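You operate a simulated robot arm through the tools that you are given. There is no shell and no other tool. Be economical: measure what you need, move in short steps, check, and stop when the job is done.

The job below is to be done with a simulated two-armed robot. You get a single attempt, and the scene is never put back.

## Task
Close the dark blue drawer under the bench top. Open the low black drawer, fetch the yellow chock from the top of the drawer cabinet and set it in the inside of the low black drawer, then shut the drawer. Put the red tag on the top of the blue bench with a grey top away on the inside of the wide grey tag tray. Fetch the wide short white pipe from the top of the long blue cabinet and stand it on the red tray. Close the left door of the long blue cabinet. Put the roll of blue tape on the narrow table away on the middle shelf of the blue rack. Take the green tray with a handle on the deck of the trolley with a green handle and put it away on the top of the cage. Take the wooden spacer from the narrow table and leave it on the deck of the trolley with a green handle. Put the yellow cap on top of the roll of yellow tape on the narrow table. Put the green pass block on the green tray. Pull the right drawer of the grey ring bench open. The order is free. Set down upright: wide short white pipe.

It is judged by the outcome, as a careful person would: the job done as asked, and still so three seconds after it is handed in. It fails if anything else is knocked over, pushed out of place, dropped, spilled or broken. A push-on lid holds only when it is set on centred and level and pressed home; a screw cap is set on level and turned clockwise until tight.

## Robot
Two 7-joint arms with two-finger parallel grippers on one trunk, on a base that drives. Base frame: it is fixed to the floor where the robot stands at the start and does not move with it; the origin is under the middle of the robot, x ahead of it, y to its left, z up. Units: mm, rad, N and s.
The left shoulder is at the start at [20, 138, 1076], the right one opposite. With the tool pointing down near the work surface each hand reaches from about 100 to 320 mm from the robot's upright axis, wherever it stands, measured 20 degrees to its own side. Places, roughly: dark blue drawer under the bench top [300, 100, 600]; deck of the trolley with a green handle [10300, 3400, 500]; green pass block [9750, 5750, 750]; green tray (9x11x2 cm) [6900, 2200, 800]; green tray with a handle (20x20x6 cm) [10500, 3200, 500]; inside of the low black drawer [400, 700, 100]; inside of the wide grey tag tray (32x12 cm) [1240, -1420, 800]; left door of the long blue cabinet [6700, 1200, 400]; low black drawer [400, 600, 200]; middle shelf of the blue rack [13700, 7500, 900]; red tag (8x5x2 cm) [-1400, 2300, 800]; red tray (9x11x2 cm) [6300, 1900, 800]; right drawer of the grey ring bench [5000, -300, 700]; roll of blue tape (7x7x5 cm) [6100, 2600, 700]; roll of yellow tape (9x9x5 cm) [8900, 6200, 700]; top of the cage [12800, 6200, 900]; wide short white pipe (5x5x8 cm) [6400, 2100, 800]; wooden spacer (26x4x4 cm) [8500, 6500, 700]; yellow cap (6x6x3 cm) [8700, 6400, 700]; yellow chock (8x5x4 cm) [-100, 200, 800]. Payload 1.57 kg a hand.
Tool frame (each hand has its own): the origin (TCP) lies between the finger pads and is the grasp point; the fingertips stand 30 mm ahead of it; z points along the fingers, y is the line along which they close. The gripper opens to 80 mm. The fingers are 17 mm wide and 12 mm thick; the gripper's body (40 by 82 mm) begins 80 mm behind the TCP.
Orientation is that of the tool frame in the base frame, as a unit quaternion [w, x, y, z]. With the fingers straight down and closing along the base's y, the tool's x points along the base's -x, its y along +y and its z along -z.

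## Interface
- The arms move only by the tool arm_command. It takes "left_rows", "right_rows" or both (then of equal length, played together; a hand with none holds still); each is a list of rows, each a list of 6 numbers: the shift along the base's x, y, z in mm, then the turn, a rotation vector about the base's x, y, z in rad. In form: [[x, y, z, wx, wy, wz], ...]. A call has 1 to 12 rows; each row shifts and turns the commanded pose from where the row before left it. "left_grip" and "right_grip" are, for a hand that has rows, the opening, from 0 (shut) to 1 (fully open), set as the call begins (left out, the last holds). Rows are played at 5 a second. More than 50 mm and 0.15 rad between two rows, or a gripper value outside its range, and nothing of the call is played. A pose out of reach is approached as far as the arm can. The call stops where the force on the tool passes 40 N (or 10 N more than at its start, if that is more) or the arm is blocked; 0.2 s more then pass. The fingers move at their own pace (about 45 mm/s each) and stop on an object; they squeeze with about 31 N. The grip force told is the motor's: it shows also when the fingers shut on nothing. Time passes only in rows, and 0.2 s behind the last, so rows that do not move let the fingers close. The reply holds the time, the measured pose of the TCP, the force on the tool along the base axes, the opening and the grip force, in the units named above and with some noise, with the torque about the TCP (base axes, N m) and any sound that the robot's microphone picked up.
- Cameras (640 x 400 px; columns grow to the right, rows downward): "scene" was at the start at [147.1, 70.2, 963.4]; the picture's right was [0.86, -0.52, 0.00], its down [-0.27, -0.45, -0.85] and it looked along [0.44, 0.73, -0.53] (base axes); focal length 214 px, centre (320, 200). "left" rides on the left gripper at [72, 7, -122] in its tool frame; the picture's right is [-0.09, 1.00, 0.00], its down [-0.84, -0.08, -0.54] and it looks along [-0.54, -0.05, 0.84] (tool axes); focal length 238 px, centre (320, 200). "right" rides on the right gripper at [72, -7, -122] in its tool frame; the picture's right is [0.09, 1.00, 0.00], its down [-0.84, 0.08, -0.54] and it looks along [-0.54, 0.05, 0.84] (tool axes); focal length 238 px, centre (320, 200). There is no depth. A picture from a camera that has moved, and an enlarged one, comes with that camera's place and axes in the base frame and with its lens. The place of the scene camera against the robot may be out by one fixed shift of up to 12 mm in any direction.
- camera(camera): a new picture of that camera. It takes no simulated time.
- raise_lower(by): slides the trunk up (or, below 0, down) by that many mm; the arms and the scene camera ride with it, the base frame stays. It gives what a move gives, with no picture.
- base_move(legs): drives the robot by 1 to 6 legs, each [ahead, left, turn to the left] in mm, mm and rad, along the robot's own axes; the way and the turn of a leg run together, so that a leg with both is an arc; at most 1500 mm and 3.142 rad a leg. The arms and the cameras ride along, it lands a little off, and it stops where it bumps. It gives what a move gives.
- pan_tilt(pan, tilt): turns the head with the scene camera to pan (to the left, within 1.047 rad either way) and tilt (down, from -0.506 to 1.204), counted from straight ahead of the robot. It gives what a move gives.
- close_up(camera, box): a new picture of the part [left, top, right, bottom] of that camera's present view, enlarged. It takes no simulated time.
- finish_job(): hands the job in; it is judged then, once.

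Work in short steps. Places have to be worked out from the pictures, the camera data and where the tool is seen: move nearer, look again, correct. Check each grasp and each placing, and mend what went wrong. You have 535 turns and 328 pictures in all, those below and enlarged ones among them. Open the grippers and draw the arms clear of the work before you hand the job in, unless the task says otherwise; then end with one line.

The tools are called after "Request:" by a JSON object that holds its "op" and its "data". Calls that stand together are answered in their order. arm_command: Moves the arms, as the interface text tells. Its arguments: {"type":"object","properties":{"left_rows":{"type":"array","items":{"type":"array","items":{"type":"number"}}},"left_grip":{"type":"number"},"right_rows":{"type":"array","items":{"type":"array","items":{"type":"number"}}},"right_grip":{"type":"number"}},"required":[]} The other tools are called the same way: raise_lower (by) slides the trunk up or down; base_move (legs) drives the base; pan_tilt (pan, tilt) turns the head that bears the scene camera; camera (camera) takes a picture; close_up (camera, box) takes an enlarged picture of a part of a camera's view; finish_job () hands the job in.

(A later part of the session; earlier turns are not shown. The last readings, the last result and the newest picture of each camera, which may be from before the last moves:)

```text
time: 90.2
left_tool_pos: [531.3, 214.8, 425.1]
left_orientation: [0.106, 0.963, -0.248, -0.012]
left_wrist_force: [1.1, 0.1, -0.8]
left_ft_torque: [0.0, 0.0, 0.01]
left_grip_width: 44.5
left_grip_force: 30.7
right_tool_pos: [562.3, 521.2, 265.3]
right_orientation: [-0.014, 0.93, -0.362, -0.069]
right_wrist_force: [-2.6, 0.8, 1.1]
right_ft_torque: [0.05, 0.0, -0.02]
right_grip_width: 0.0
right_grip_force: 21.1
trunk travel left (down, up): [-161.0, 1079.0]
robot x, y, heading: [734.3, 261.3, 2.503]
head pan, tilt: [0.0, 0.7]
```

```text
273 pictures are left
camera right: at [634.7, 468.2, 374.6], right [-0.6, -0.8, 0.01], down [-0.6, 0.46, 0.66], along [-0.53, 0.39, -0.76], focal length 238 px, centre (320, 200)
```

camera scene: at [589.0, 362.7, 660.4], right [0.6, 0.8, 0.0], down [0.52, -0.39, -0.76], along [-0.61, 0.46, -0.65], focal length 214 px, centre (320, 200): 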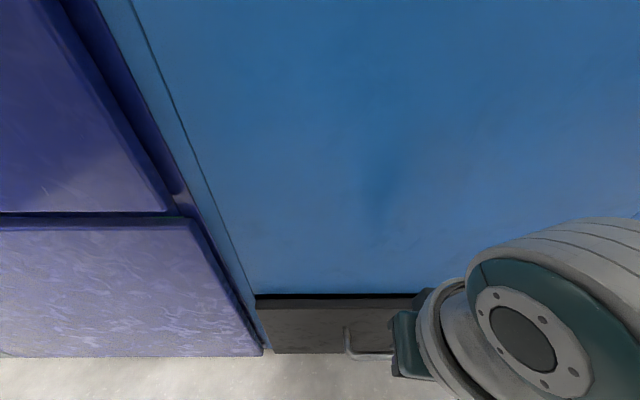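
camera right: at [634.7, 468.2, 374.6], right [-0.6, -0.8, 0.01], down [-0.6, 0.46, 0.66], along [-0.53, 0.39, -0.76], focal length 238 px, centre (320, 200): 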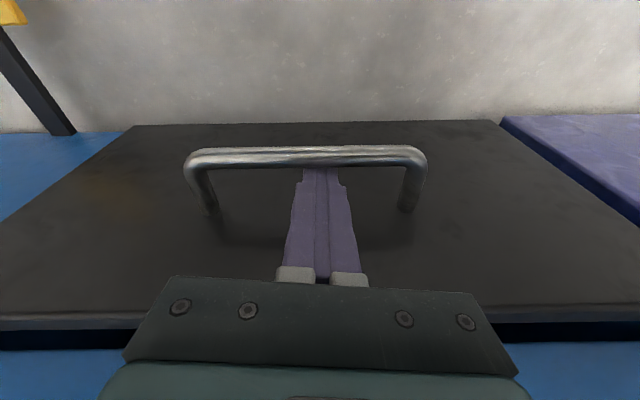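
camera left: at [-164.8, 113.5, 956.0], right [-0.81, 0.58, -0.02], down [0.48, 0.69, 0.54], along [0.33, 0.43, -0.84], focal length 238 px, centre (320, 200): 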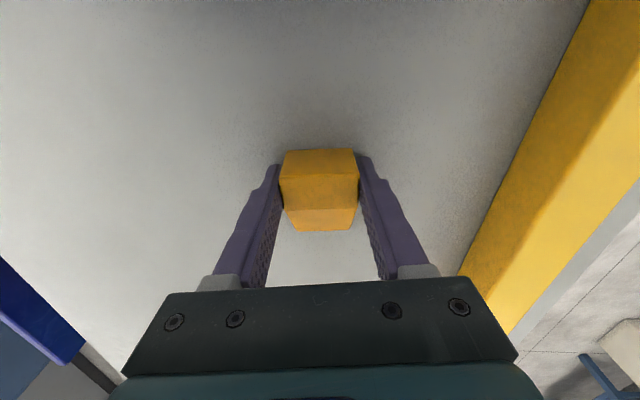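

Hooked behind the bar. Drive back to pull the drawer open.

Request:
{"op": "base_move", "data": {"legs": [[-150, 0, 0]]}}

Request:
{"op": "camera", "data": {"camera": "right"}}

```text
time: 91.6
left_tool_pos: [651.6, 126.3, 424.2]
left_orientation: [0.105, 0.963, -0.248, -0.014]
left_wrist_force: [-0.4, -0.4, -1.5]
left_ft_torque: [-0.02, -0.07, -0.02]
left_grip_width: 44.5
left_grip_force: 30.4
right_tool_pos: [683.9, 432.3, 266.0]
right_orientation: [-0.015, 0.929, -0.363, -0.069]
right_wrist_force: [0.8, -0.5, -0.4]
right_ft_torque: [0.01, 0.01, 0.01]
right_grip_width: 0.0
right_grip_force: 21.4
trunk travel left (down, up): [-161.0, 1079.0]
robot x, y, heading: [850.8, 172.9, 2.497]
head pan, tilt: [0.0, 0.7]
```

```text
272 pictures are left
camera right: at [755.4, 379.1, 375.2], right [-0.61, -0.8, 0.01], down [-0.6, 0.46, 0.65], along [-0.52, 0.39, -0.76], focal length 238 px, centre (320, 200)
```

right: 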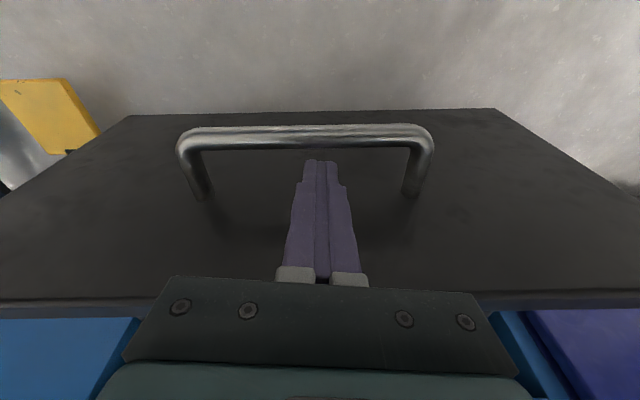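

It's coming. Pull another 110.

Request:
{"op": "base_move", "data": {"legs": [[-110, 0, 0]]}}

Request:
{"op": "camera", "data": {"camera": "right"}}

Request:
{"op": "camera", "data": {"camera": "scene"}}

```text
time: 92.8
left_tool_pos: [739.6, 59.4, 425.0]
left_orientation: [0.106, 0.963, -0.249, -0.013]
left_wrist_force: [0.3, -0.2, -0.9]
left_ft_torque: [-0.02, -0.02, -0.01]
left_grip_width: 44.7
left_grip_force: 30.7
right_tool_pos: [772.6, 365.4, 265.9]
right_orientation: [-0.015, 0.929, -0.363, -0.069]
right_wrist_force: [-1.2, 0.2, 0.2]
right_ft_torque: [0.0, -0.02, -0.05]
right_grip_width: 0.2
right_grip_force: 21.5
trunk travel left (down, up): [-161.0, 1079.0]
robot x, y, heading: [945.6, 107.5, 2.501]
head pan, tilt: [0.0, 0.7]
```

```text
271 pictures are left
camera right: at [842.7, 313.2, 375.3], right [-0.61, -0.8, 0.01], down [-0.6, 0.46, 0.66], along [-0.53, 0.39, -0.76], focal length 238 px, centre (320, 200)
```

right: 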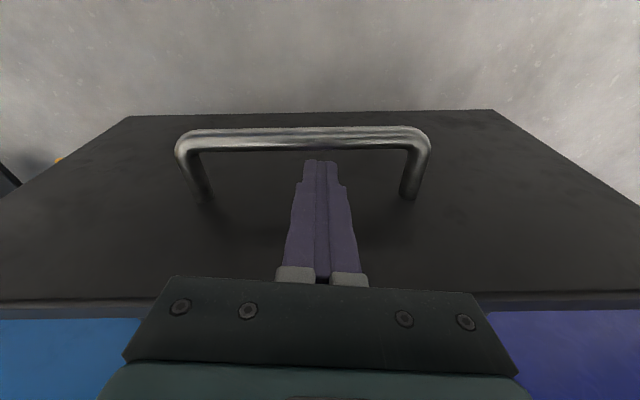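

```text
270 pictures are left
camera scene: at [795.9, 209.5, 660.8], right [0.6, 0.8, 0.0], down [0.52, -0.38, -0.77], along [-0.61, 0.46, -0.64], focal length 214 px, centre (320, 200)
```

scene: 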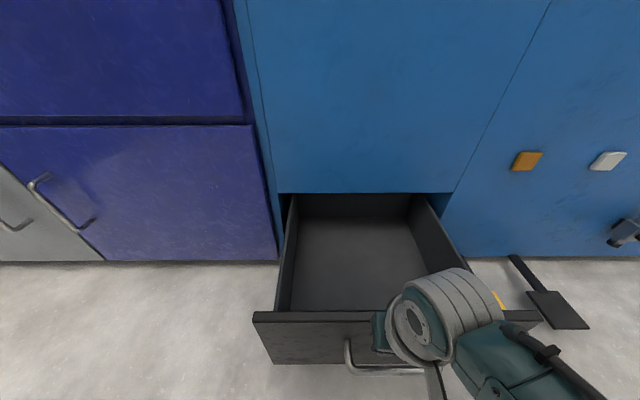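

Drawer is open ~250 mm. Lift the right hand out of the handle and aside.

Request:
{"op": "arm_command", "data": {"right_rows": [[0, 0, 30, 0, 0, 0], [0, 0, 40, 0, 0, 0], [0, 0, 40, 0, 0, 0], [10, 0, 30, 0, 0, 0], [25, 15, 10, 0, 0, 0], [30, 20, 0, 0, 0, 0], [30, 20, 0, 0, 0, 0]]}}

Request:
{"op": "raise_lower", "data": {"by": 60}}

Request:
{"op": "base_move", "data": {"legs": [[0, -190, 0], [90, 0, 0]]}}

Request:
{"op": "camera", "data": {"camera": "scene"}}

Request:
{"op": "camera", "data": {"camera": "left"}}

```text
time: 94.4
left_tool_pos: [742.1, 59.4, 425.2]
left_orientation: [0.105, 0.963, -0.248, -0.013]
left_wrist_force: [0.3, 0.8, -0.3]
left_ft_torque: [-0.01, -0.01, 0.01]
left_grip_width: 44.6
left_grip_force: 30.9
right_tool_pos: [869.2, 419.4, 418.3]
right_orientation: [-0.015, 0.93, -0.362, -0.069]
right_wrist_force: [-0.2, 0.5, -0.2]
right_ft_torque: [-0.03, 0.02, -0.01]
right_grip_width: 0.3
right_grip_force: 21.7
trunk travel left (down, up): [-161.0, 1079.0]
robot x, y, heading: [944.4, 102.8, 2.502]
head pan, tilt: [0.0, 0.7]
```

```text
time: 95.4
left_tool_pos: [739.6, 59.2, 485.9]
left_orientation: [0.105, 0.963, -0.249, -0.012]
left_wrist_force: [-0.6, -0.6, -0.2]
left_ft_torque: [-0.01, -0.03, -0.02]
left_grip_width: 44.6
left_grip_force: 30.7
right_tool_pos: [866.6, 417.7, 477.4]
right_orientation: [-0.015, 0.93, -0.361, -0.069]
right_wrist_force: [-0.2, 0.6, 0.5]
right_ft_torque: [0.01, 0.0, 0.03]
right_grip_width: 0.2
right_grip_force: 21.6
trunk travel left (down, up): [-221.0, 1019.0]
robot x, y, heading: [943.2, 107.5, 2.501]
head pan, tilt: [0.0, 0.7]
```

```text
time: 97.7
left_tool_pos: [783.1, 265.3, 485.1]
left_orientation: [0.106, 0.963, -0.248, -0.012]
left_wrist_force: [0.4, 0.1, -1.1]
left_ft_torque: [-0.04, -0.03, 0.01]
left_grip_width: 44.6
left_grip_force: 30.8
right_tool_pos: [907.8, 625.7, 475.9]
right_orientation: [-0.014, 0.93, -0.36, -0.068]
right_wrist_force: [1.1, 0.4, 0.1]
right_ft_torque: [0.0, 0.01, -0.01]
right_grip_width: 0.2
right_grip_force: 22.0
trunk travel left (down, up): [-221.0, 1019.0]
robot x, y, heading: [988.9, 312.7, 2.501]
head pan, tilt: [0.0, 0.7]
```

```text
269 pictures are left
camera scene: at [838.9, 417.1, 720.5], right [0.6, 0.8, 0.0], down [0.52, -0.38, -0.76], along [-0.61, 0.46, -0.64], focal length 214 px, centre (320, 200)
```

scene: 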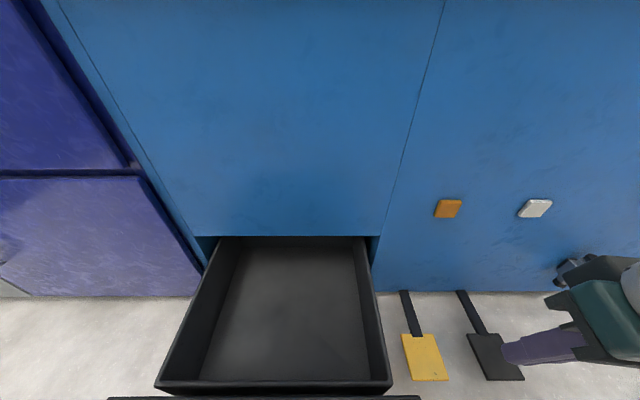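

```text
268 pictures are left
camera left: at [851.7, 249.9, 607.7], right [-0.55, -0.81, 0.21], down [-0.66, 0.57, 0.49], along [-0.51, 0.14, -0.85], focal length 238 px, centre (320, 200)
```

left: 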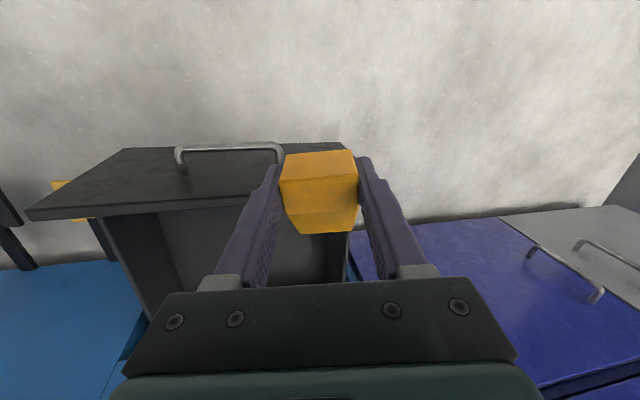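

Level the left hand and drive closer over the drawer.

Request:
{"op": "arm_command", "data": {"left_rows": [[0, 12, 0, 0.097, -0.045, -0.068], [0, 12, 0, 0.097, -0.045, -0.068], [-8, 30, 0, 0, 0, 0], [-8, 30, 0, 0, 0, 0]]}}

Request:
{"op": "base_move", "data": {"legs": [[130, -20, 0]]}}

Request:
{"op": "camera", "data": {"camera": "left"}}

```text
time: 98.7
left_tool_pos: [758.0, 333.4, 478.3]
left_orientation: [0.031, 0.945, -0.325, -0.007]
left_wrist_force: [-0.6, 0.7, -1.2]
left_ft_torque: [-0.02, 0.01, -0.01]
left_grip_width: 44.6
left_grip_force: 30.4
right_tool_pos: [907.0, 626.8, 476.6]
right_orientation: [-0.015, 0.93, -0.361, -0.069]
right_wrist_force: [-0.9, -0.5, 0.3]
right_ft_torque: [0.0, -0.03, 0.02]
right_grip_width: 0.0
right_grip_force: 21.4
trunk travel left (down, up): [-221.0, 1019.0]
robot x, y, heading: [985.1, 311.9, 2.504]
head pan, tilt: [0.0, 0.7]
```

```text
time: 100.0
left_tool_pos: [661.7, 428.4, 478.5]
left_orientation: [0.029, 0.947, -0.319, -0.011]
left_wrist_force: [0.7, 0.0, -1.0]
left_ft_torque: [-0.03, 0.03, -0.03]
left_grip_width: 44.5
left_grip_force: 31.0
right_tool_pos: [814.1, 720.1, 477.2]
right_orientation: [-0.014, 0.93, -0.36, -0.069]
right_wrist_force: [0.0, -0.6, 0.0]
right_ft_torque: [-0.02, 0.01, -0.03]
right_grip_width: 0.0
right_grip_force: 21.1
trunk travel left (down, up): [-221.0, 1019.0]
robot x, y, heading: [888.8, 404.3, 2.509]
head pan, tilt: [0.0, 0.7]
```

```text
267 pictures are left
camera left: at [719.3, 383.2, 601.2], right [-0.67, -0.74, 0.06], down [-0.6, 0.59, 0.54], along [-0.43, 0.33, -0.84], focal length 238 px, centre (320, 200)
```

left: 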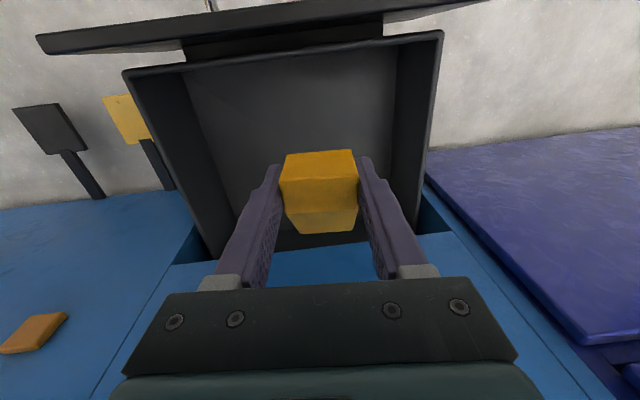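

The chock is over the drawer. Centre it a bit, then lower with the trunk.

Request:
{"op": "arm_command", "data": {"left_rows": [[-5, 15, 0, 0, 0, 0], [-5, 15, 0, -0.03, 0, 0.06], [-5, 12, 0, -0.02, 0, 0.03]], "right_rows": [[15, -12, 20, 0, 0, 0], [15, -12, 20, 0, 0, 0], [15, -12, 20, 0, 0, 0]]}}

Request:
{"op": "raise_lower", "data": {"by": -150}}

Request:
{"op": "camera", "data": {"camera": "left"}}

```text
time: 101.0
left_tool_pos: [625.6, 438.1, 469.3]
left_orientation: [0.104, 0.954, -0.281, -0.019]
left_wrist_force: [0.1, 1.0, -0.7]
left_ft_torque: [0.0, 0.0, -0.02]
left_grip_width: 44.4
left_grip_force: 30.9
right_tool_pos: [847.2, 692.0, 523.8]
right_orientation: [-0.013, 0.931, -0.359, -0.068]
right_wrist_force: [0.6, 0.4, -0.1]
right_ft_torque: [-0.04, 0.03, 0.01]
right_grip_width: 0.1
right_grip_force: 21.4
right hand out of reach, approached as far as the arm can: row 3
trunk travel left (down, up): [-221.0, 1019.0]
robot x, y, heading: [893.2, 408.2, 2.503]
head pan, tilt: [0.0, 0.7]
stopped in row 3 (left hand): the arm was blocked; the commanded pose is now the measured one
```

```text
time: 102.7
left_tool_pos: [627.4, 439.1, 319.4]
left_orientation: [0.104, 0.954, -0.281, -0.018]
left_wrist_force: [0.6, -0.5, -0.3]
left_ft_torque: [-0.04, -0.01, -0.02]
left_grip_width: 44.5
left_grip_force: 30.4
right_tool_pos: [847.1, 692.2, 373.4]
right_orientation: [-0.013, 0.931, -0.359, -0.067]
right_wrist_force: [-0.6, 0.0, 0.0]
right_ft_torque: [-0.02, 0.04, 0.02]
right_grip_width: 0.0
right_grip_force: 21.4
trunk travel left (down, up): [-71.0, 1169.0]
robot x, y, heading: [891.6, 409.3, 2.508]
head pan, tilt: [0.0, 0.7]
```

```text
266 pictures are left
camera left: at [694.6, 416.8, 441.2], right [-0.61, -0.77, 0.21], down [-0.61, 0.62, 0.49], along [-0.51, 0.17, -0.84], focal length 238 px, centre (320, 200)
```

left: 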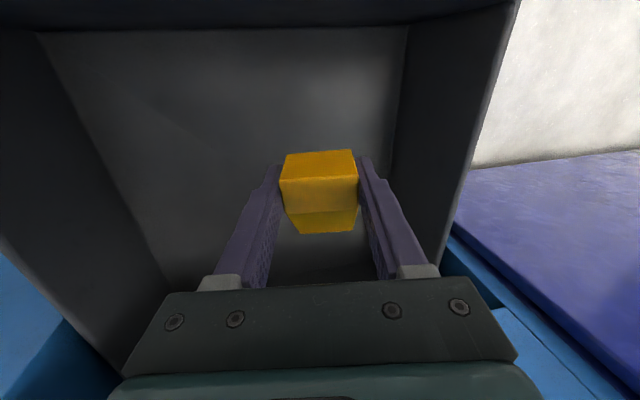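

Lower with the arm while levelling the hand.

Request:
{"op": "arm_command", "data": {"left_rows": [[0, 0, -35, 0, 0, 0], [4, 5, -25, 0.047, -0.025, -0.017], [4, 5, -20, 0.047, -0.025, -0.017], [4, 5, -20, 0.047, -0.025, -0.017], [4, 5, -10, 0.047, -0.025, -0.017]]}}

Request:
{"op": "camera", "data": {"camera": "left"}}

```text
time: 103.9
left_tool_pos: [645.9, 459.6, 207.9]
left_orientation: [-0.006, 0.949, -0.314, 0.001]
left_wrist_force: [0.5, -0.5, -1.2]
left_ft_torque: [-0.06, -0.03, -0.01]
left_grip_width: 44.7
left_grip_force: 30.8
right_tool_pos: [846.3, 692.0, 373.5]
right_orientation: [-0.014, 0.931, -0.36, -0.068]
right_wrist_force: [0.0, -0.2, 0.4]
right_ft_torque: [-0.02, -0.03, 0.0]
right_grip_width: 0.0
right_grip_force: 20.7
trunk travel left (down, up): [-71.0, 1169.0]
robot x, y, heading: [889.4, 404.6, 2.508]
head pan, tilt: [0.0, 0.7]
```

```text
265 pictures are left
camera left: at [698.3, 410.8, 331.5], right [-0.67, -0.74, -0.01], down [-0.63, 0.56, 0.54], along [-0.4, 0.37, -0.84], focal length 238 px, centre (320, 200)
```

left: 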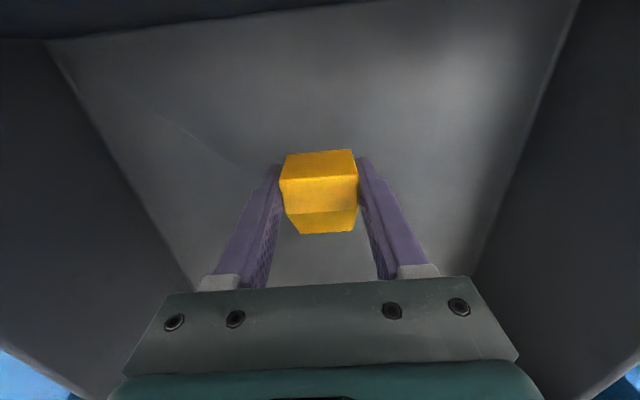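

Level and centred. Lower until contact with the drawer floor.

Request:
{"op": "arm_command", "data": {"left_rows": [[0, 0, -15, 0, 0, 0], [0, 0, -15, 0, 0, 0], [0, 0, -10, 0, 0, 0], [0, 0, -8, 0, 0, 0], [0, 0, -8, 0, 0, 0], [0, 0, -8, 0, 0, 0], [0, 0, -8, 0, 0, 0]]}}

Request:
{"op": "camera", "data": {"camera": "left"}}

```text
time: 105.3
left_tool_pos: [640.1, 464.6, 149.7]
left_orientation: [-0.006, 0.949, -0.316, -0.005]
left_wrist_force: [-1.5, 0.6, 17.8]
left_ft_torque: [-0.49, 0.13, -0.01]
left_grip_width: 44.7
left_grip_force: 31.0
right_tool_pos: [844.6, 692.2, 374.3]
right_orientation: [-0.014, 0.93, -0.36, -0.067]
right_wrist_force: [0.0, 1.2, 0.1]
right_ft_torque: [0.0, 0.03, 0.0]
right_grip_width: 0.0
right_grip_force: 21.8
trunk travel left (down, up): [-71.0, 1169.0]
robot x, y, heading: [889.9, 408.3, 2.507]
head pan, tilt: [0.0, 0.7]
stopped in row 7 (left hand): the force on the tool passed its limit at 51 N (the readings are from after the stop); the commanded pose is now the measured one
```

```text
264 pictures are left
camera left: at [693.5, 414.2, 271.5], right [-0.67, -0.74, -0.01], down [-0.62, 0.55, 0.55], along [-0.41, 0.38, -0.83], focal length 238 px, centre (320, 200)
```

left: 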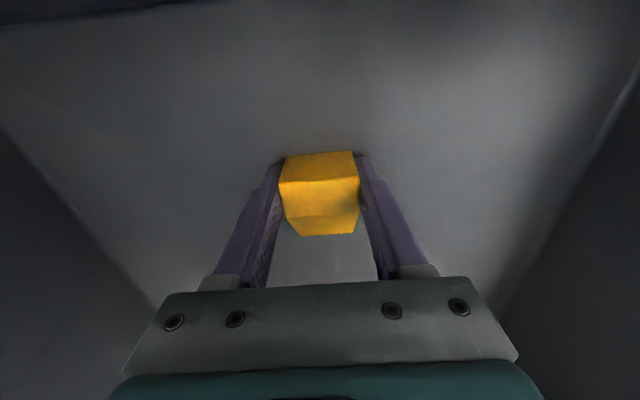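

Contact with the floor. Release and lift straight up.

Request:
{"op": "arm_command", "data": {"left_rows": [[0, 0, 1, 0, 0, 0], [0, 0, 0, 0, 0, 0], [0, 0, 0, 0, 0, 0], [0, 0, 0, 0, 0, 0]], "left_grip": 1}}

Request:
{"op": "arm_command", "data": {"left_rows": [[0, 0, 30, 0, 0, 0], [0, 0, 40, 0, 0, 0], [0, 0, 40, 0, 0, 0]]}}

Request:
{"op": "raise_lower", "data": {"by": 200}}

Request:
{"op": "camera", "data": {"camera": "left"}}

```text
time: 106.3
left_tool_pos: [645.5, 473.7, 150.6]
left_orientation: [-0.011, 0.949, -0.314, -0.002]
left_wrist_force: [7.9, 11.0, 24.2]
left_ft_torque: [-0.49, 0.16, 0.1]
left_grip_width: 66.6
left_grip_force: 0.0
right_tool_pos: [849.7, 699.0, 373.6]
right_orientation: [-0.016, 0.93, -0.36, -0.067]
right_wrist_force: [0.0, -0.2, -0.2]
right_ft_torque: [-0.02, 0.02, 0.0]
right_grip_width: 0.0
right_grip_force: 21.4
trunk travel left (down, up): [-71.0, 1169.0]
robot x, y, heading: [893.7, 409.1, 2.508]
head pan, tilt: [0.0, 0.7]
```

```text
time: 107.1
left_tool_pos: [641.3, 464.1, 259.9]
left_orientation: [-0.006, 0.949, -0.314, -0.003]
left_wrist_force: [0.7, 0.3, 0.0]
left_ft_torque: [0.03, 0.02, -0.02]
left_grip_width: 79.9
left_grip_force: 0.1
right_tool_pos: [845.9, 691.6, 373.5]
right_orientation: [-0.013, 0.931, -0.359, -0.068]
right_wrist_force: [-0.2, -0.3, -0.2]
right_ft_torque: [0.02, -0.02, 0.01]
right_grip_width: 0.0
right_grip_force: 21.6
trunk travel left (down, up): [-71.0, 1169.0]
robot x, y, heading: [895.1, 408.1, 2.505]
head pan, tilt: [0.0, 0.7]
```

```text
time: 109.3
left_tool_pos: [642.7, 465.3, 460.6]
left_orientation: [-0.006, 0.949, -0.315, -0.002]
left_wrist_force: [-0.7, 0.4, 0.5]
left_ft_torque: [-0.02, -0.01, 0.0]
left_grip_width: 80.0
left_grip_force: 0.1
right_tool_pos: [847.3, 692.1, 573.0]
right_orientation: [-0.014, 0.931, -0.359, -0.067]
right_wrist_force: [0.3, -0.7, 0.4]
right_ft_torque: [0.01, -0.01, 0.02]
right_grip_width: 0.0
right_grip_force: 20.9
trunk travel left (down, up): [-271.0, 969.0]
robot x, y, heading: [888.8, 407.0, 2.507]
head pan, tilt: [0.0, 0.7]
```

```text
263 pictures are left
camera left: at [695.0, 413.9, 581.7], right [-0.67, -0.74, -0.01], down [-0.62, 0.55, 0.55], along [-0.4, 0.37, -0.83], focal length 238 px, centre (320, 200)
```

left: 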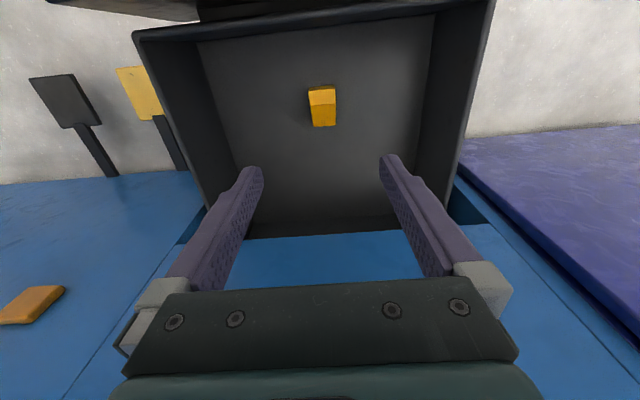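

Chock sits inside. Back off, and position the right fist (tilted) in front of the drawer to push it shut.

Request:
{"op": "base_move", "data": {"legs": [[-330, 0, 0], [0, 290, 0]]}}

Request:
{"op": "arm_command", "data": {"right_rows": [[0, 0, -20, 0.09, 0.12, 0], [0, 0, -20, 0.09, 0.12, 0], [0, 0, -20, 0.09, 0.12, 0], [0, 0, -20, 0.09, 0.12, 0]]}}

Request:
{"op": "raise_lower", "data": {"by": -190}}

Request:
{"op": "camera", "data": {"camera": "right"}}

```text
time: 113.1
left_tool_pos: [742.1, 29.4, 459.6]
left_orientation: [-0.007, 0.951, -0.311, -0.003]
left_wrist_force: [-0.3, -0.9, 0.1]
left_ft_torque: [-0.03, 0.02, 0.01]
left_grip_width: 80.0
left_grip_force: 0.0
right_tool_pos: [946.1, 256.7, 574.0]
right_orientation: [-0.013, 0.932, -0.356, -0.068]
right_wrist_force: [-0.9, -0.7, -0.1]
right_ft_torque: [-0.01, -0.01, 0.0]
right_grip_width: 0.0
right_grip_force: 21.4
trunk travel left (down, up): [-271.0, 969.0]
robot x, y, heading: [991.0, -25.2, 2.511]
head pan, tilt: [0.0, 0.7]
```

```text
time: 114.1
left_tool_pos: [740.6, 27.2, 459.6]
left_orientation: [-0.007, 0.95, -0.311, -0.003]
left_wrist_force: [0.4, -0.6, -0.3]
left_ft_torque: [-0.01, 0.0, -0.01]
left_grip_width: 80.0
left_grip_force: 0.1
right_tool_pos: [944.7, 258.5, 488.3]
right_orientation: [-0.093, 0.872, -0.331, -0.348]
right_wrist_force: [-0.3, 0.2, -0.4]
right_ft_torque: [0.01, 0.02, 0.01]
right_grip_width: 0.0
right_grip_force: 21.8
right hand out of reach, approached as far as the arm can: row 1
trunk travel left (down, up): [-271.0, 969.0]
robot x, y, heading: [995.2, -28.3, 2.513]
head pan, tilt: [0.0, 0.7]
```

```text
time: 116.2
left_tool_pos: [741.1, 28.2, 270.4]
left_orientation: [-0.006, 0.95, -0.311, -0.002]
left_wrist_force: [-1.4, -0.6, 0.3]
left_ft_torque: [-0.01, 0.04, 0.02]
left_grip_width: 80.3
left_grip_force: 0.0
right_tool_pos: [943.0, 260.3, 299.4]
right_orientation: [-0.094, 0.871, -0.332, -0.348]
right_wrist_force: [0.0, -0.3, 1.2]
right_ft_torque: [-0.01, -0.04, -0.01]
right_grip_width: 0.0
right_grip_force: 21.8
trunk travel left (down, up): [-81.0, 1159.0]
robot x, y, heading: [991.9, -26.6, 2.513]
head pan, tilt: [0.0, 0.7]
```

```text
262 pictures are left
camera right: at [1053.0, 180.9, 339.9], right [-0.59, -0.81, 0.01], down [-0.2, 0.16, 0.97], along [-0.78, 0.57, -0.26], focal length 238 px, centre (320, 200)
```

right: 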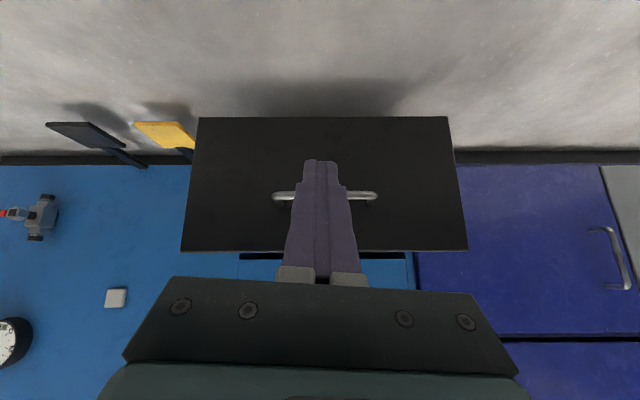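

Aimed at the handle; raise a little to push above the bar, then drive forward.

Request:
{"op": "arm_command", "data": {"right_rows": [[0, 0, 20, 0, 0, 0], [0, 0, 18, 0, 0, 0]]}}

Request:
{"op": "base_move", "data": {"legs": [[190, 0, 0], [180, 0, -0.02]]}}

Request:
{"op": "arm_command", "data": {"right_rows": [[-16, 12, 0, 0, 0, 0], [-16, 12, 0, 0, 0, 0], [-16, 12, 0, 0, 0, 0], [-16, 12, 0, 0, 0, 0], [-16, 12, 0, 0, 0, 0], [-16, 12, 0, 0, 0, 0]]}}

Request:
{"op": "camera", "data": {"camera": "right"}}

```text
time: 116.8
left_tool_pos: [741.4, 28.1, 269.5]
left_orientation: [-0.007, 0.95, -0.312, -0.002]
left_wrist_force: [-0.5, 0.4, -0.6]
left_ft_torque: [0.01, 0.01, -0.02]
left_grip_width: 80.0
left_grip_force: 0.1
right_tool_pos: [944.3, 259.9, 337.8]
right_orientation: [-0.095, 0.872, -0.331, -0.349]
right_wrist_force: [0.6, 0.6, 0.2]
right_ft_torque: [0.05, 0.01, 0.0]
right_grip_width: 0.0
right_grip_force: 21.0
trunk travel left (down, up): [-81.0, 1159.0]
robot x, y, heading: [991.2, -26.5, 2.51]
head pan, tilt: [0.0, 0.7]
```

```text
time: 119.5
left_tool_pos: [443.6, 252.1, 269.2]
left_orientation: [-0.006, 0.947, -0.322, -0.001]
left_wrist_force: [-0.6, 0.2, -0.1]
left_ft_torque: [0.03, 0.03, -0.02]
left_grip_width: 80.1
left_grip_force: 0.0
right_tool_pos: [651.6, 480.6, 337.9]
right_orientation: [-0.097, 0.869, -0.34, -0.347]
right_wrist_force: [0.4, -0.9, -0.2]
right_ft_torque: [0.01, 0.02, 0.0]
right_grip_width: 0.1
right_grip_force: 21.5
trunk travel left (down, up): [-81.0, 1159.0]
robot x, y, heading: [690.6, 196.2, 2.495]
head pan, tilt: [0.0, 0.7]
```

```text
time: 121.0
left_tool_pos: [456.0, 246.1, 267.7]
left_orientation: [-0.006, 0.947, -0.323, 0.003]
left_wrist_force: [-0.1, 0.1, -0.3]
left_ft_torque: [-0.01, 0.0, -0.02]
left_grip_width: 80.3
left_grip_force: 0.1
right_tool_pos: [571.4, 541.6, 332.8]
right_orientation: [-0.094, 0.873, -0.342, -0.334]
right_wrist_force: [23.6, -18.3, 6.3]
right_ft_torque: [-0.28, -0.2, 0.09]
right_grip_width: 0.0
right_grip_force: 21.3
trunk travel left (down, up): [-81.0, 1159.0]
robot x, y, heading: [688.1, 192.3, 2.492]
head pan, tilt: [0.0, 0.7]
stopped in row 6 (right hand): the force on the tool passed its limit at 44 N (the readings are from after the stop); the commanded pose is now the measured one
```

```text
261 pictures are left
camera right: at [677.8, 461.2, 375.9], right [-0.61, -0.79, 0.01], down [-0.22, 0.18, 0.96], along [-0.76, 0.58, -0.29], focal length 238 px, centre (320, 200)
```

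right: 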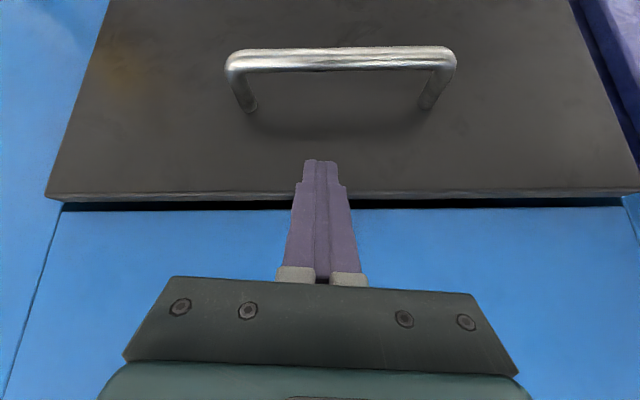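

Closed against its stop. Back off, raise the trunk well above the benches and survey the path to the red tag behind the bench.

Request:
{"op": "arm_command", "data": {"right_rows": [[20, -15, 0, 0, 0, 0], [20, -15, 0, 0, 0, 0]]}}

Request:
{"op": "base_move", "data": {"legs": [[-350, 0, 0], [0, 350, 0]]}}

Request:
{"op": "raise_lower", "data": {"by": 760}}

Request:
{"op": "pan_tilt", "data": {"pan": 0.0, "tilt": 0.5}}

Request:
{"op": "camera", "data": {"camera": "scene"}}

```text
time: 121.6
left_tool_pos: [446.3, 252.0, 270.1]
left_orientation: [-0.006, 0.947, -0.321, -0.001]
left_wrist_force: [0.2, -0.1, -0.5]
left_ft_torque: [0.04, 0.04, 0.02]
left_grip_width: 79.9
left_grip_force: 0.0
right_tool_pos: [599.0, 522.0, 335.8]
right_orientation: [-0.097, 0.87, -0.341, -0.344]
right_wrist_force: [-0.4, 0.8, 0.2]
right_ft_torque: [0.02, 0.02, 0.01]
right_grip_width: 0.2
right_grip_force: 20.6
trunk travel left (down, up): [-81.0, 1159.0]
robot x, y, heading: [692.3, 193.6, 2.492]
head pan, tilt: [0.0, 0.7]
```

```text
time: 125.8
left_tool_pos: [511.6, -236.4, 268.9]
left_orientation: [-0.007, 0.946, -0.325, -0.002]
left_wrist_force: [0.1, -0.5, -0.1]
left_ft_torque: [-0.02, 0.0, -0.02]
left_grip_width: 80.0
left_grip_force: 0.2
right_tool_pos: [666.2, 33.0, 335.4]
right_orientation: [-0.099, 0.869, -0.343, -0.343]
right_wrist_force: [-0.6, -0.5, 0.0]
right_ft_torque: [0.01, 0.02, 0.01]
right_grip_width: 0.0
right_grip_force: 21.7
trunk travel left (down, up): [-81.0, 1159.0]
robot x, y, heading: [755.4, -296.1, 2.489]
head pan, tilt: [0.0, 0.7]
```

```text
refused: 760 is not a number from -400 to 400
```

```text
time: 126.5
left_tool_pos: [510.6, -237.5, 270.3]
left_orientation: [-0.006, 0.946, -0.325, -0.002]
left_wrist_force: [-0.8, -0.6, -0.1]
left_ft_torque: [-0.03, 0.0, 0.01]
left_grip_width: 80.2
left_grip_force: 0.0
right_tool_pos: [665.3, 32.6, 335.8]
right_orientation: [-0.097, 0.869, -0.344, -0.343]
right_wrist_force: [1.0, 1.1, -0.4]
right_ft_torque: [-0.01, 0.03, 0.03]
right_grip_width: 0.0
right_grip_force: 20.9
trunk travel left (down, up): [-81.0, 1159.0]
robot x, y, heading: [758.8, -303.4, 2.487]
head pan, tilt: [0.0, 0.499]
```

```text
260 pictures are left
camera scene: at [607.8, -188.6, 598.3], right [0.61, 0.79, 0.0], down [0.38, -0.29, -0.88], along [-0.7, 0.54, -0.48], focal length 214 px, centre (320, 200)
```

scene: 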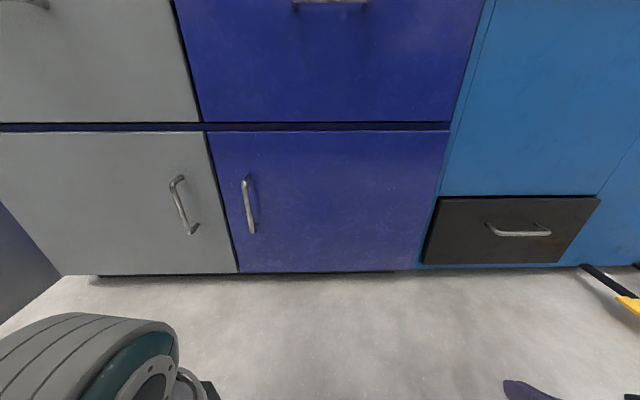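

Both drawers closed. Raise in two steps and survey.

Request:
{"op": "raise_lower", "data": {"by": 400}}

Request:
{"op": "raise_lower", "data": {"by": 400}}

Request:
{"op": "camera", "data": {"camera": "scene"}}

```text
time: 130.3
left_tool_pos: [510.5, -236.9, 670.2]
left_orientation: [-0.007, 0.946, -0.324, -0.002]
left_wrist_force: [0.0, -1.2, 0.1]
left_ft_torque: [-0.01, -0.01, 0.0]
left_grip_width: 79.8
left_grip_force: 0.1
right_tool_pos: [666.2, 32.1, 735.9]
right_orientation: [-0.098, 0.869, -0.343, -0.343]
right_wrist_force: [0.7, 0.1, -0.7]
right_ft_torque: [0.02, -0.02, -0.01]
right_grip_width: 0.0
right_grip_force: 21.2
trunk travel left (down, up): [-481.0, 759.0]
robot x, y, heading: [761.2, -298.1, 2.484]
head pan, tilt: [0.0, 0.499]
```

```text
time: 134.2
left_tool_pos: [510.7, -237.0, 1070.1]
left_orientation: [-0.006, 0.946, -0.324, -0.002]
left_wrist_force: [-0.4, -0.1, -0.4]
left_ft_torque: [0.02, 0.0, -0.01]
left_grip_width: 80.2
left_grip_force: 0.1
right_tool_pos: [666.3, 30.6, 1136.4]
right_orientation: [-0.097, 0.869, -0.343, -0.344]
right_wrist_force: [1.2, 0.8, -0.7]
right_ft_torque: [-0.02, 0.03, 0.02]
right_grip_width: 0.0
right_grip_force: 21.1
trunk travel left (down, up): [-881.0, 359.0]
robot x, y, heading: [753.9, -296.9, 2.484]
head pan, tilt: [0.0, 0.499]
```

```text
259 pictures are left
camera scene: at [608.0, -188.3, 1398.3], right [0.61, 0.79, 0.0], down [0.38, -0.29, -0.88], along [-0.7, 0.54, -0.48], focal length 214 px, centre (320, 200)
```

scene: 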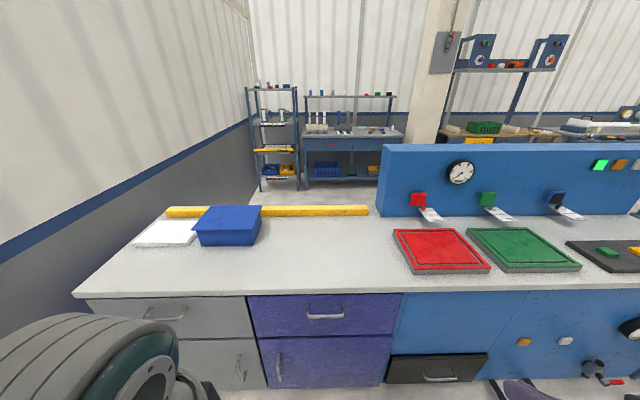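

Zoom on the far blue bench.

Request:
{"op": "close_up", "data": {"camera": "scene", "box": [240, 70, 420, 200]}}

```text
3.08 times, centred on (330, 135) of scene
camera zoom: at [608.0, -188.3, 1398.3], right [0.61, 0.79, 0.0], down [0.38, -0.29, -0.88], along [-0.7, 0.54, -0.48], focal length 660 px, centre (289, 400)
```

zoom: 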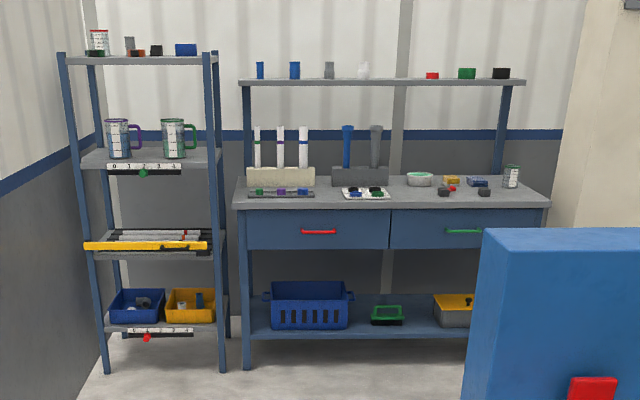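

Try going straight over/through toward the rear bench (the start pose showed the base can stand there), keeping hands above everything.

Request:
{"op": "base_move", "data": {"legs": [[0, 70, 0], [700, 0, 0]]}}

Request:
{"op": "pan_tilt", "data": {"pan": 0.0, "tilt": 0.8}}

Request:
{"op": "camera", "data": {"camera": "scene"}}

```text
time: 138.6
left_tool_pos: [-72.4, 122.8, 1069.3]
left_orientation: [-0.007, 0.946, -0.325, -0.002]
left_wrist_force: [-0.5, 0.3, 0.7]
left_ft_torque: [0.02, -0.02, 0.05]
left_grip_width: 80.1
left_grip_force: 0.1
right_tool_pos: [83.1, 390.3, 1136.4]
right_orientation: [-0.097, 0.869, -0.344, -0.344]
right_wrist_force: [0.4, 1.4, 0.1]
right_ft_torque: [0.03, 0.02, 0.0]
right_grip_width: 0.1
right_grip_force: 21.5
trunk travel left (down, up): [-881.0, 359.0]
robot x, y, heading: [176.3, 61.7, 2.492]
head pan, tilt: [0.0, 0.499]
```

```text
time: 139.3
left_tool_pos: [-71.9, 122.3, 1070.0]
left_orientation: [-0.006, 0.946, -0.325, -0.001]
left_wrist_force: [-0.6, -0.6, 0.0]
left_ft_torque: [0.02, -0.03, 0.0]
left_grip_width: 79.7
left_grip_force: 0.0
right_tool_pos: [82.5, 391.0, 1136.1]
right_orientation: [-0.098, 0.869, -0.343, -0.343]
right_wrist_force: [-0.9, 0.7, 0.1]
right_ft_torque: [-0.01, -0.03, 0.01]
right_grip_width: 0.0
right_grip_force: 21.4
trunk travel left (down, up): [-881.0, 359.0]
robot x, y, heading: [175.6, 61.5, 2.482]
head pan, tilt: [0.0, 0.799]
```

```text
257 pictures are left
camera scene: at [33.1, 164.9, 1372.5], right [0.61, 0.79, 0.0], down [0.57, -0.44, -0.7], along [-0.55, 0.43, -0.72], focal length 214 px, centre (320, 200)
```

scene: 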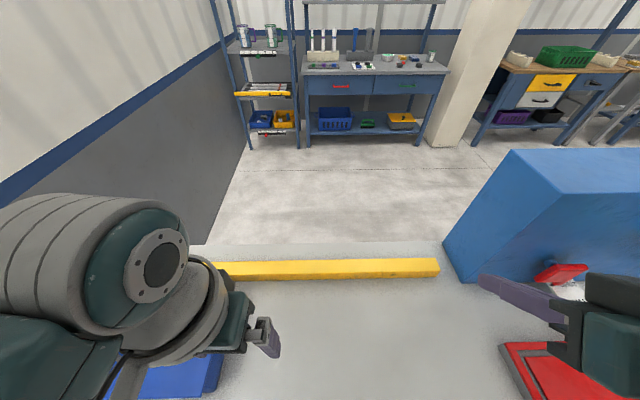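

It passes. Continue across the open floor toward the rear blue bench.

Request:
{"op": "base_move", "data": {"legs": [[1300, 0, 0], [300, 0, 0], [0, -750, 0]]}}

Request:
{"op": "pan_tilt", "data": {"pan": 0.0, "tilt": 0.7}}

Request:
{"op": "camera", "data": {"camera": "scene"}}

```text
time: 151.3
left_tool_pos: [-887.5, 1716.8, 1069.3]
left_orientation: [-0.006, 0.945, -0.328, -0.002]
left_wrist_force: [-0.3, 0.1, 0.5]
left_ft_torque: [0.02, -0.01, 0.0]
left_grip_width: 79.9
left_grip_force: 0.1
right_tool_pos: [-730.8, 1984.1, 1135.7]
right_orientation: [-0.099, 0.867, -0.347, -0.343]
right_wrist_force: [1.2, -1.2, 0.3]
right_ft_torque: [0.0, 0.04, 0.04]
right_grip_width: 0.0
right_grip_force: 20.8
trunk travel left (down, up): [-881.0, 359.0]
robot x, y, heading: [-638.5, 1656.8, 2.479]
head pan, tilt: [0.0, 0.799]
```

```text
time: 152.0
left_tool_pos: [-887.8, 1716.4, 1070.1]
left_orientation: [-0.006, 0.945, -0.328, -0.001]
left_wrist_force: [0.5, 0.2, 0.1]
left_ft_torque: [0.01, 0.01, 0.0]
left_grip_width: 79.8
left_grip_force: 0.1
right_tool_pos: [-730.4, 1983.8, 1136.3]
right_orientation: [-0.098, 0.867, -0.347, -0.343]
right_wrist_force: [-0.2, 0.0, 0.2]
right_ft_torque: [-0.01, -0.01, -0.03]
right_grip_width: 0.0
right_grip_force: 21.1
trunk travel left (down, up): [-881.0, 359.0]
robot x, y, heading: [-640.7, 1652.2, 2.48]
head pan, tilt: [0.0, 0.7]
```

```text
256 pictures are left
camera scene: at [-785.1, 1760.1, 1380.6], right [0.62, 0.79, 0.0], down [0.51, -0.4, -0.76], along [-0.6, 0.47, -0.64], focal length 214 px, centre (320, 200)
```

scene: 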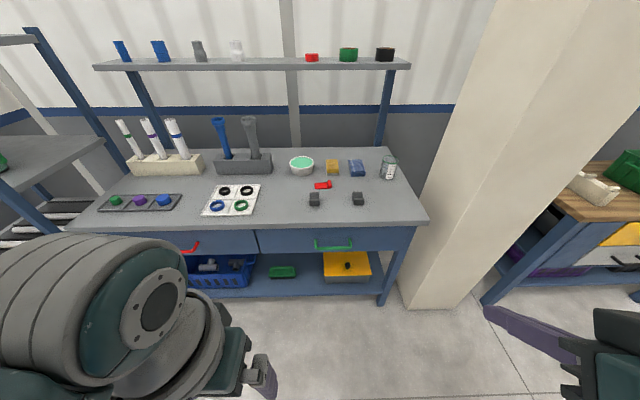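

The red tag is visible at (322,184). Zoom.

Request:
{"op": "close_up", "data": {"camera": "scene", "box": [270, 140, 420, 230]}}

```text
4.27 times, centred on (345, 185) of scene
camera zoom: at [-785.1, 1760.1, 1380.6], right [0.62, 0.79, 0.0], down [0.51, -0.4, -0.76], along [-0.6, 0.47, -0.64], focal length 915 px, centre (213, 264)
```

zoom: 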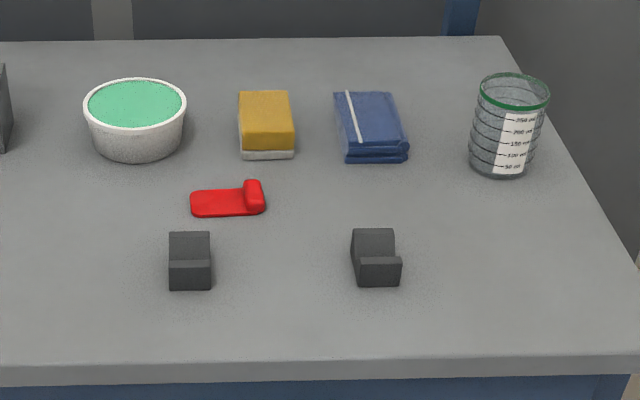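

Red tag with its raised knob at ≈[-1394,2295,790]. Drive nearer with the left hand leading; tuck the right hand inward.

Request:
{"op": "arm_command", "data": {"right_rows": [[-10, -20, 0, 0, 0, 0], [-10, -20, 0, 0, 0, 0], [-10, -20, 0, 0, 0, 0]]}}

Request:
{"op": "base_move", "data": {"legs": [[0, -146, 0], [640, 0, 0]]}}

Request:
{"op": "camera", "data": {"camera": "left"}}

Request:
{"op": "camera", "data": {"camera": "scene"}}

```text
time: 152.8
left_tool_pos: [-887.5, 1716.4, 1070.5]
left_orientation: [-0.006, 0.945, -0.328, -0.002]
left_wrist_force: [-0.1, 0.3, 0.5]
left_ft_torque: [0.01, 0.0, 0.02]
left_grip_width: 80.1
left_grip_force: 0.1
right_tool_pos: [-760.9, 1923.0, 1135.9]
right_orientation: [-0.1, 0.867, -0.346, -0.343]
right_wrist_force: [-0.2, 0.0, -0.1]
right_ft_torque: [-0.02, -0.06, 0.0]
right_grip_width: 0.0
right_grip_force: 21.1
trunk travel left (down, up): [-881.0, 359.0]
robot x, y, heading: [-639.8, 1654.7, 2.477]
head pan, tilt: [0.0, 0.7]
```

```text
time: 156.8
left_tool_pos: [-1253.9, 2176.4, 1069.8]
left_orientation: [-0.005, 0.945, -0.327, -0.002]
left_wrist_force: [-0.6, 0.3, 0.5]
left_ft_torque: [0.02, 0.02, 0.01]
left_grip_width: 80.1
left_grip_force: 0.0
right_tool_pos: [-1126.1, 2383.3, 1135.1]
right_orientation: [-0.096, 0.868, -0.347, -0.343]
right_wrist_force: [0.4, -0.1, -0.1]
right_ft_torque: [-0.03, -0.03, 0.0]
right_grip_width: 0.1
right_grip_force: 21.2
trunk travel left (down, up): [-881.0, 359.0]
robot x, y, heading: [-1007.4, 2117.6, 2.476]
head pan, tilt: [0.0, 0.7]
stopped in leg 2: the robot was blocked; the commanded pose is now the measured one
```

```text
254 pictures are left
camera left: at [-1202.7, 2124.1, 1191.5], right [-0.69, -0.73, -0.01], down [-0.61, 0.57, 0.55], along [-0.39, 0.38, -0.84], focal length 238 px, centre (320, 200)
```

left: 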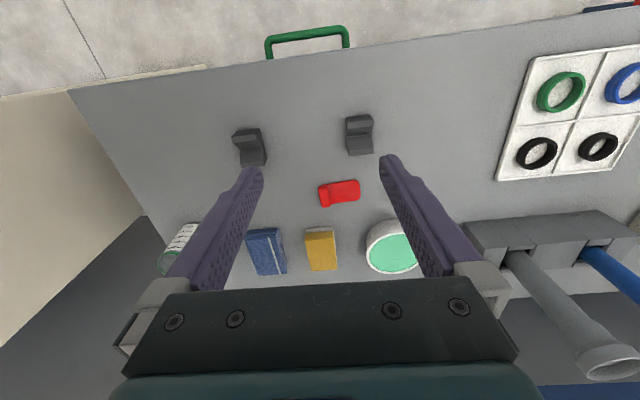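

```text
253 pictures are left
camera scene: at [-1151.4, 2220.9, 1380.2], right [0.62, 0.79, 0.0], down [0.51, -0.4, -0.76], along [-0.6, 0.47, -0.65], focal length 214 px, centre (320, 200)
```

scene: 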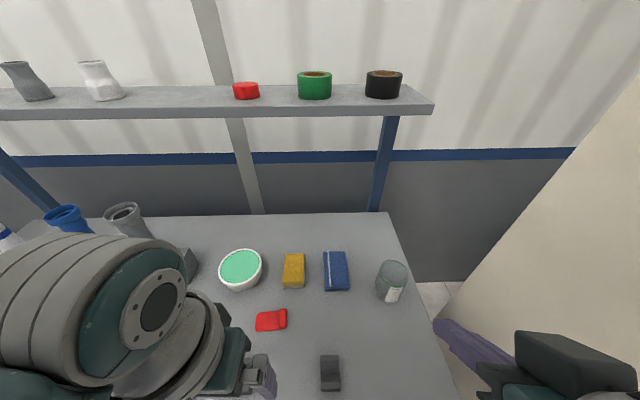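

Blocked ~60 mm early. Perhaps the column at my right; try a bit left then forward.

Request:
{"op": "base_move", "data": {"legs": [[-20, 0, 0], [0, 100, 0], [120, 0, 0]]}}

```text
time: 159.2
left_tool_pos: [-1392.0, 2159.8, 1069.6]
left_orientation: [-0.006, 0.945, -0.328, -0.002]
left_wrist_force: [0.1, 1.0, -0.1]
left_ft_torque: [-0.02, -0.02, -0.05]
left_grip_width: 80.1
left_grip_force: 0.0
right_tool_pos: [-1264.6, 2367.3, 1136.3]
right_orientation: [-0.098, 0.867, -0.347, -0.343]
right_wrist_force: [-0.5, -0.9, -0.4]
right_ft_torque: [-0.05, 0.0, 0.02]
right_grip_width: 0.0
right_grip_force: 21.4
trunk travel left (down, up): [-881.0, 359.0]
robot x, y, heading: [-1146.2, 2095.3, 2.477]
head pan, tilt: [0.0, 0.7]
```

That worked (the column was in the way). Retract the right hand from over the bench, sidestep a bit right and bring the left hand over the knob.

Request:
{"op": "arm_command", "data": {"left_rows": [[0, 0, 0, 0, 0, 0], [0, 0, 0, 0, 0, 0], [0, 0, 0, 0, 0, 0], [0, 0, 0, 0, 0, 0]], "right_rows": [[20, -15, 15, 0, 0, 0], [25, -19, 15, 0, 0, 0], [30, -22, 10, 0, 0, 0], [30, -22, 10, 0, 0, 0]]}}

Request:
{"op": "base_move", "data": {"legs": [[0, -50, 0]]}}

Request:
{"op": "raise_lower", "data": {"by": -150}}

Request:
{"op": "camera", "data": {"camera": "left"}}

```text
time: 160.2
left_tool_pos: [-1392.0, 2159.4, 1069.8]
left_orientation: [-0.006, 0.945, -0.328, -0.002]
left_wrist_force: [-0.4, 0.0, -0.3]
left_ft_torque: [-0.02, -0.03, -0.01]
left_grip_width: 80.0
left_grip_force: 0.0
right_tool_pos: [-1161.8, 2284.1, 1168.7]
right_orientation: [-0.098, 0.868, -0.346, -0.343]
right_wrist_force: [0.1, 0.1, 0.8]
right_ft_torque: [0.04, -0.01, -0.03]
right_grip_width: 0.0
right_grip_force: 21.5
right hand out of reach, approached as far as the arm can: row 3, 4
trunk travel left (down, up): [-881.0, 359.0]
robot x, y, heading: [-1145.9, 2098.2, 2.485]
head pan, tilt: [0.0, 0.7]
```

```text
time: 161.2
left_tool_pos: [-1363.0, 2198.3, 1069.0]
left_orientation: [-0.007, 0.945, -0.327, -0.002]
left_wrist_force: [-0.1, 0.6, 0.3]
left_ft_torque: [0.01, -0.01, 0.0]
left_grip_width: 79.8
left_grip_force: 0.0
right_tool_pos: [-1131.8, 2323.4, 1168.6]
right_orientation: [-0.099, 0.867, -0.347, -0.343]
right_wrist_force: [0.5, -0.9, -0.1]
right_ft_torque: [0.0, -0.03, -0.01]
right_grip_width: 0.0
right_grip_force: 21.5
trunk travel left (down, up): [-881.0, 359.0]
robot x, y, heading: [-1115.4, 2137.6, 2.478]
head pan, tilt: [0.0, 0.7]
```

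```text
time: 162.9
left_tool_pos: [-1360.7, 2200.0, 919.1]
left_orientation: [-0.006, 0.945, -0.327, -0.001]
left_wrist_force: [0.0, 0.8, 0.0]
left_ft_torque: [0.0, 0.0, -0.03]
left_grip_width: 80.0
left_grip_force: 0.1
right_tool_pos: [-1131.2, 2324.8, 1019.4]
right_orientation: [-0.098, 0.867, -0.347, -0.343]
right_wrist_force: [-0.2, -0.7, 0.1]
right_ft_torque: [0.03, -0.01, -0.01]
right_grip_width: 0.0
right_grip_force: 21.4
trunk travel left (down, up): [-731.0, 509.0]
robot x, y, heading: [-1113.0, 2135.9, 2.479]
head pan, tilt: [0.0, 0.7]
```

```text
252 pictures are left
camera left: at [-1309.5, 2147.2, 1041.6], right [-0.69, -0.72, -0.01], down [-0.61, 0.57, 0.55], along [-0.39, 0.38, -0.84], focal length 238 px, centre (320, 200)
```

left: 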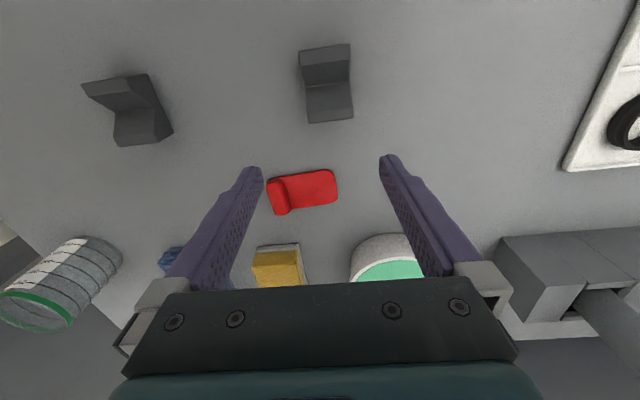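

Knob at [-1385,2292]. Move over it, rotating slightly to align, narrowing the fingers.

Request:
{"op": "arm_command", "data": {"left_rows": [[-6, 23, 0, 0, 0, 0.05], [-6, 23, 0, 0, 0, 0.05], [-6, 23, -10, 0, 0, 0], [-6, 23, -30, 0, 0, 0]], "left_grip": 0.7}}

Request:
{"op": "camera", "data": {"camera": "left"}}

```text
time: 163.9
left_tool_pos: [-1400.4, 2273.0, 872.9]
left_orientation: [0.015, 0.961, -0.277, -0.01]
left_wrist_force: [1.2, 1.1, -0.2]
left_ft_torque: [-0.01, 0.02, 0.0]
left_grip_width: 56.2
left_grip_force: 0.1
right_tool_pos: [-1131.8, 2323.6, 1018.2]
right_orientation: [-0.1, 0.867, -0.347, -0.344]
right_wrist_force: [-0.3, -0.2, -0.3]
right_ft_torque: [0.0, 0.01, 0.01]
right_grip_width: 0.0
right_grip_force: 21.9
trunk travel left (down, up): [-731.0, 509.0]
robot x, y, heading: [-1114.4, 2139.5, 2.476]
head pan, tilt: [0.0, 0.7]
```

```text
251 pictures are left
camera left: at [-1340.4, 2231.7, 994.8], right [-0.61, -0.79, 0.04], down [-0.65, 0.52, 0.55], along [-0.45, 0.31, -0.84], focal length 238 px, centre (320, 200)
```

left: 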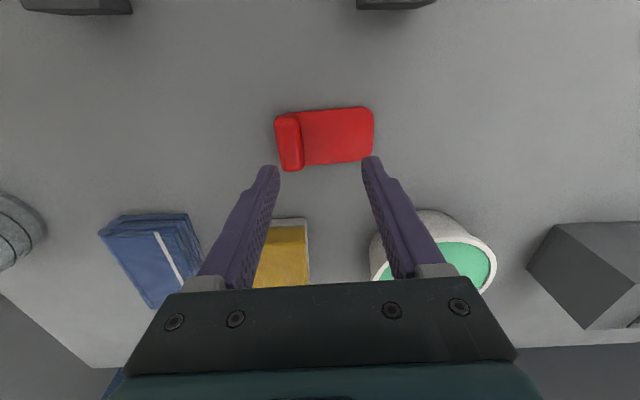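

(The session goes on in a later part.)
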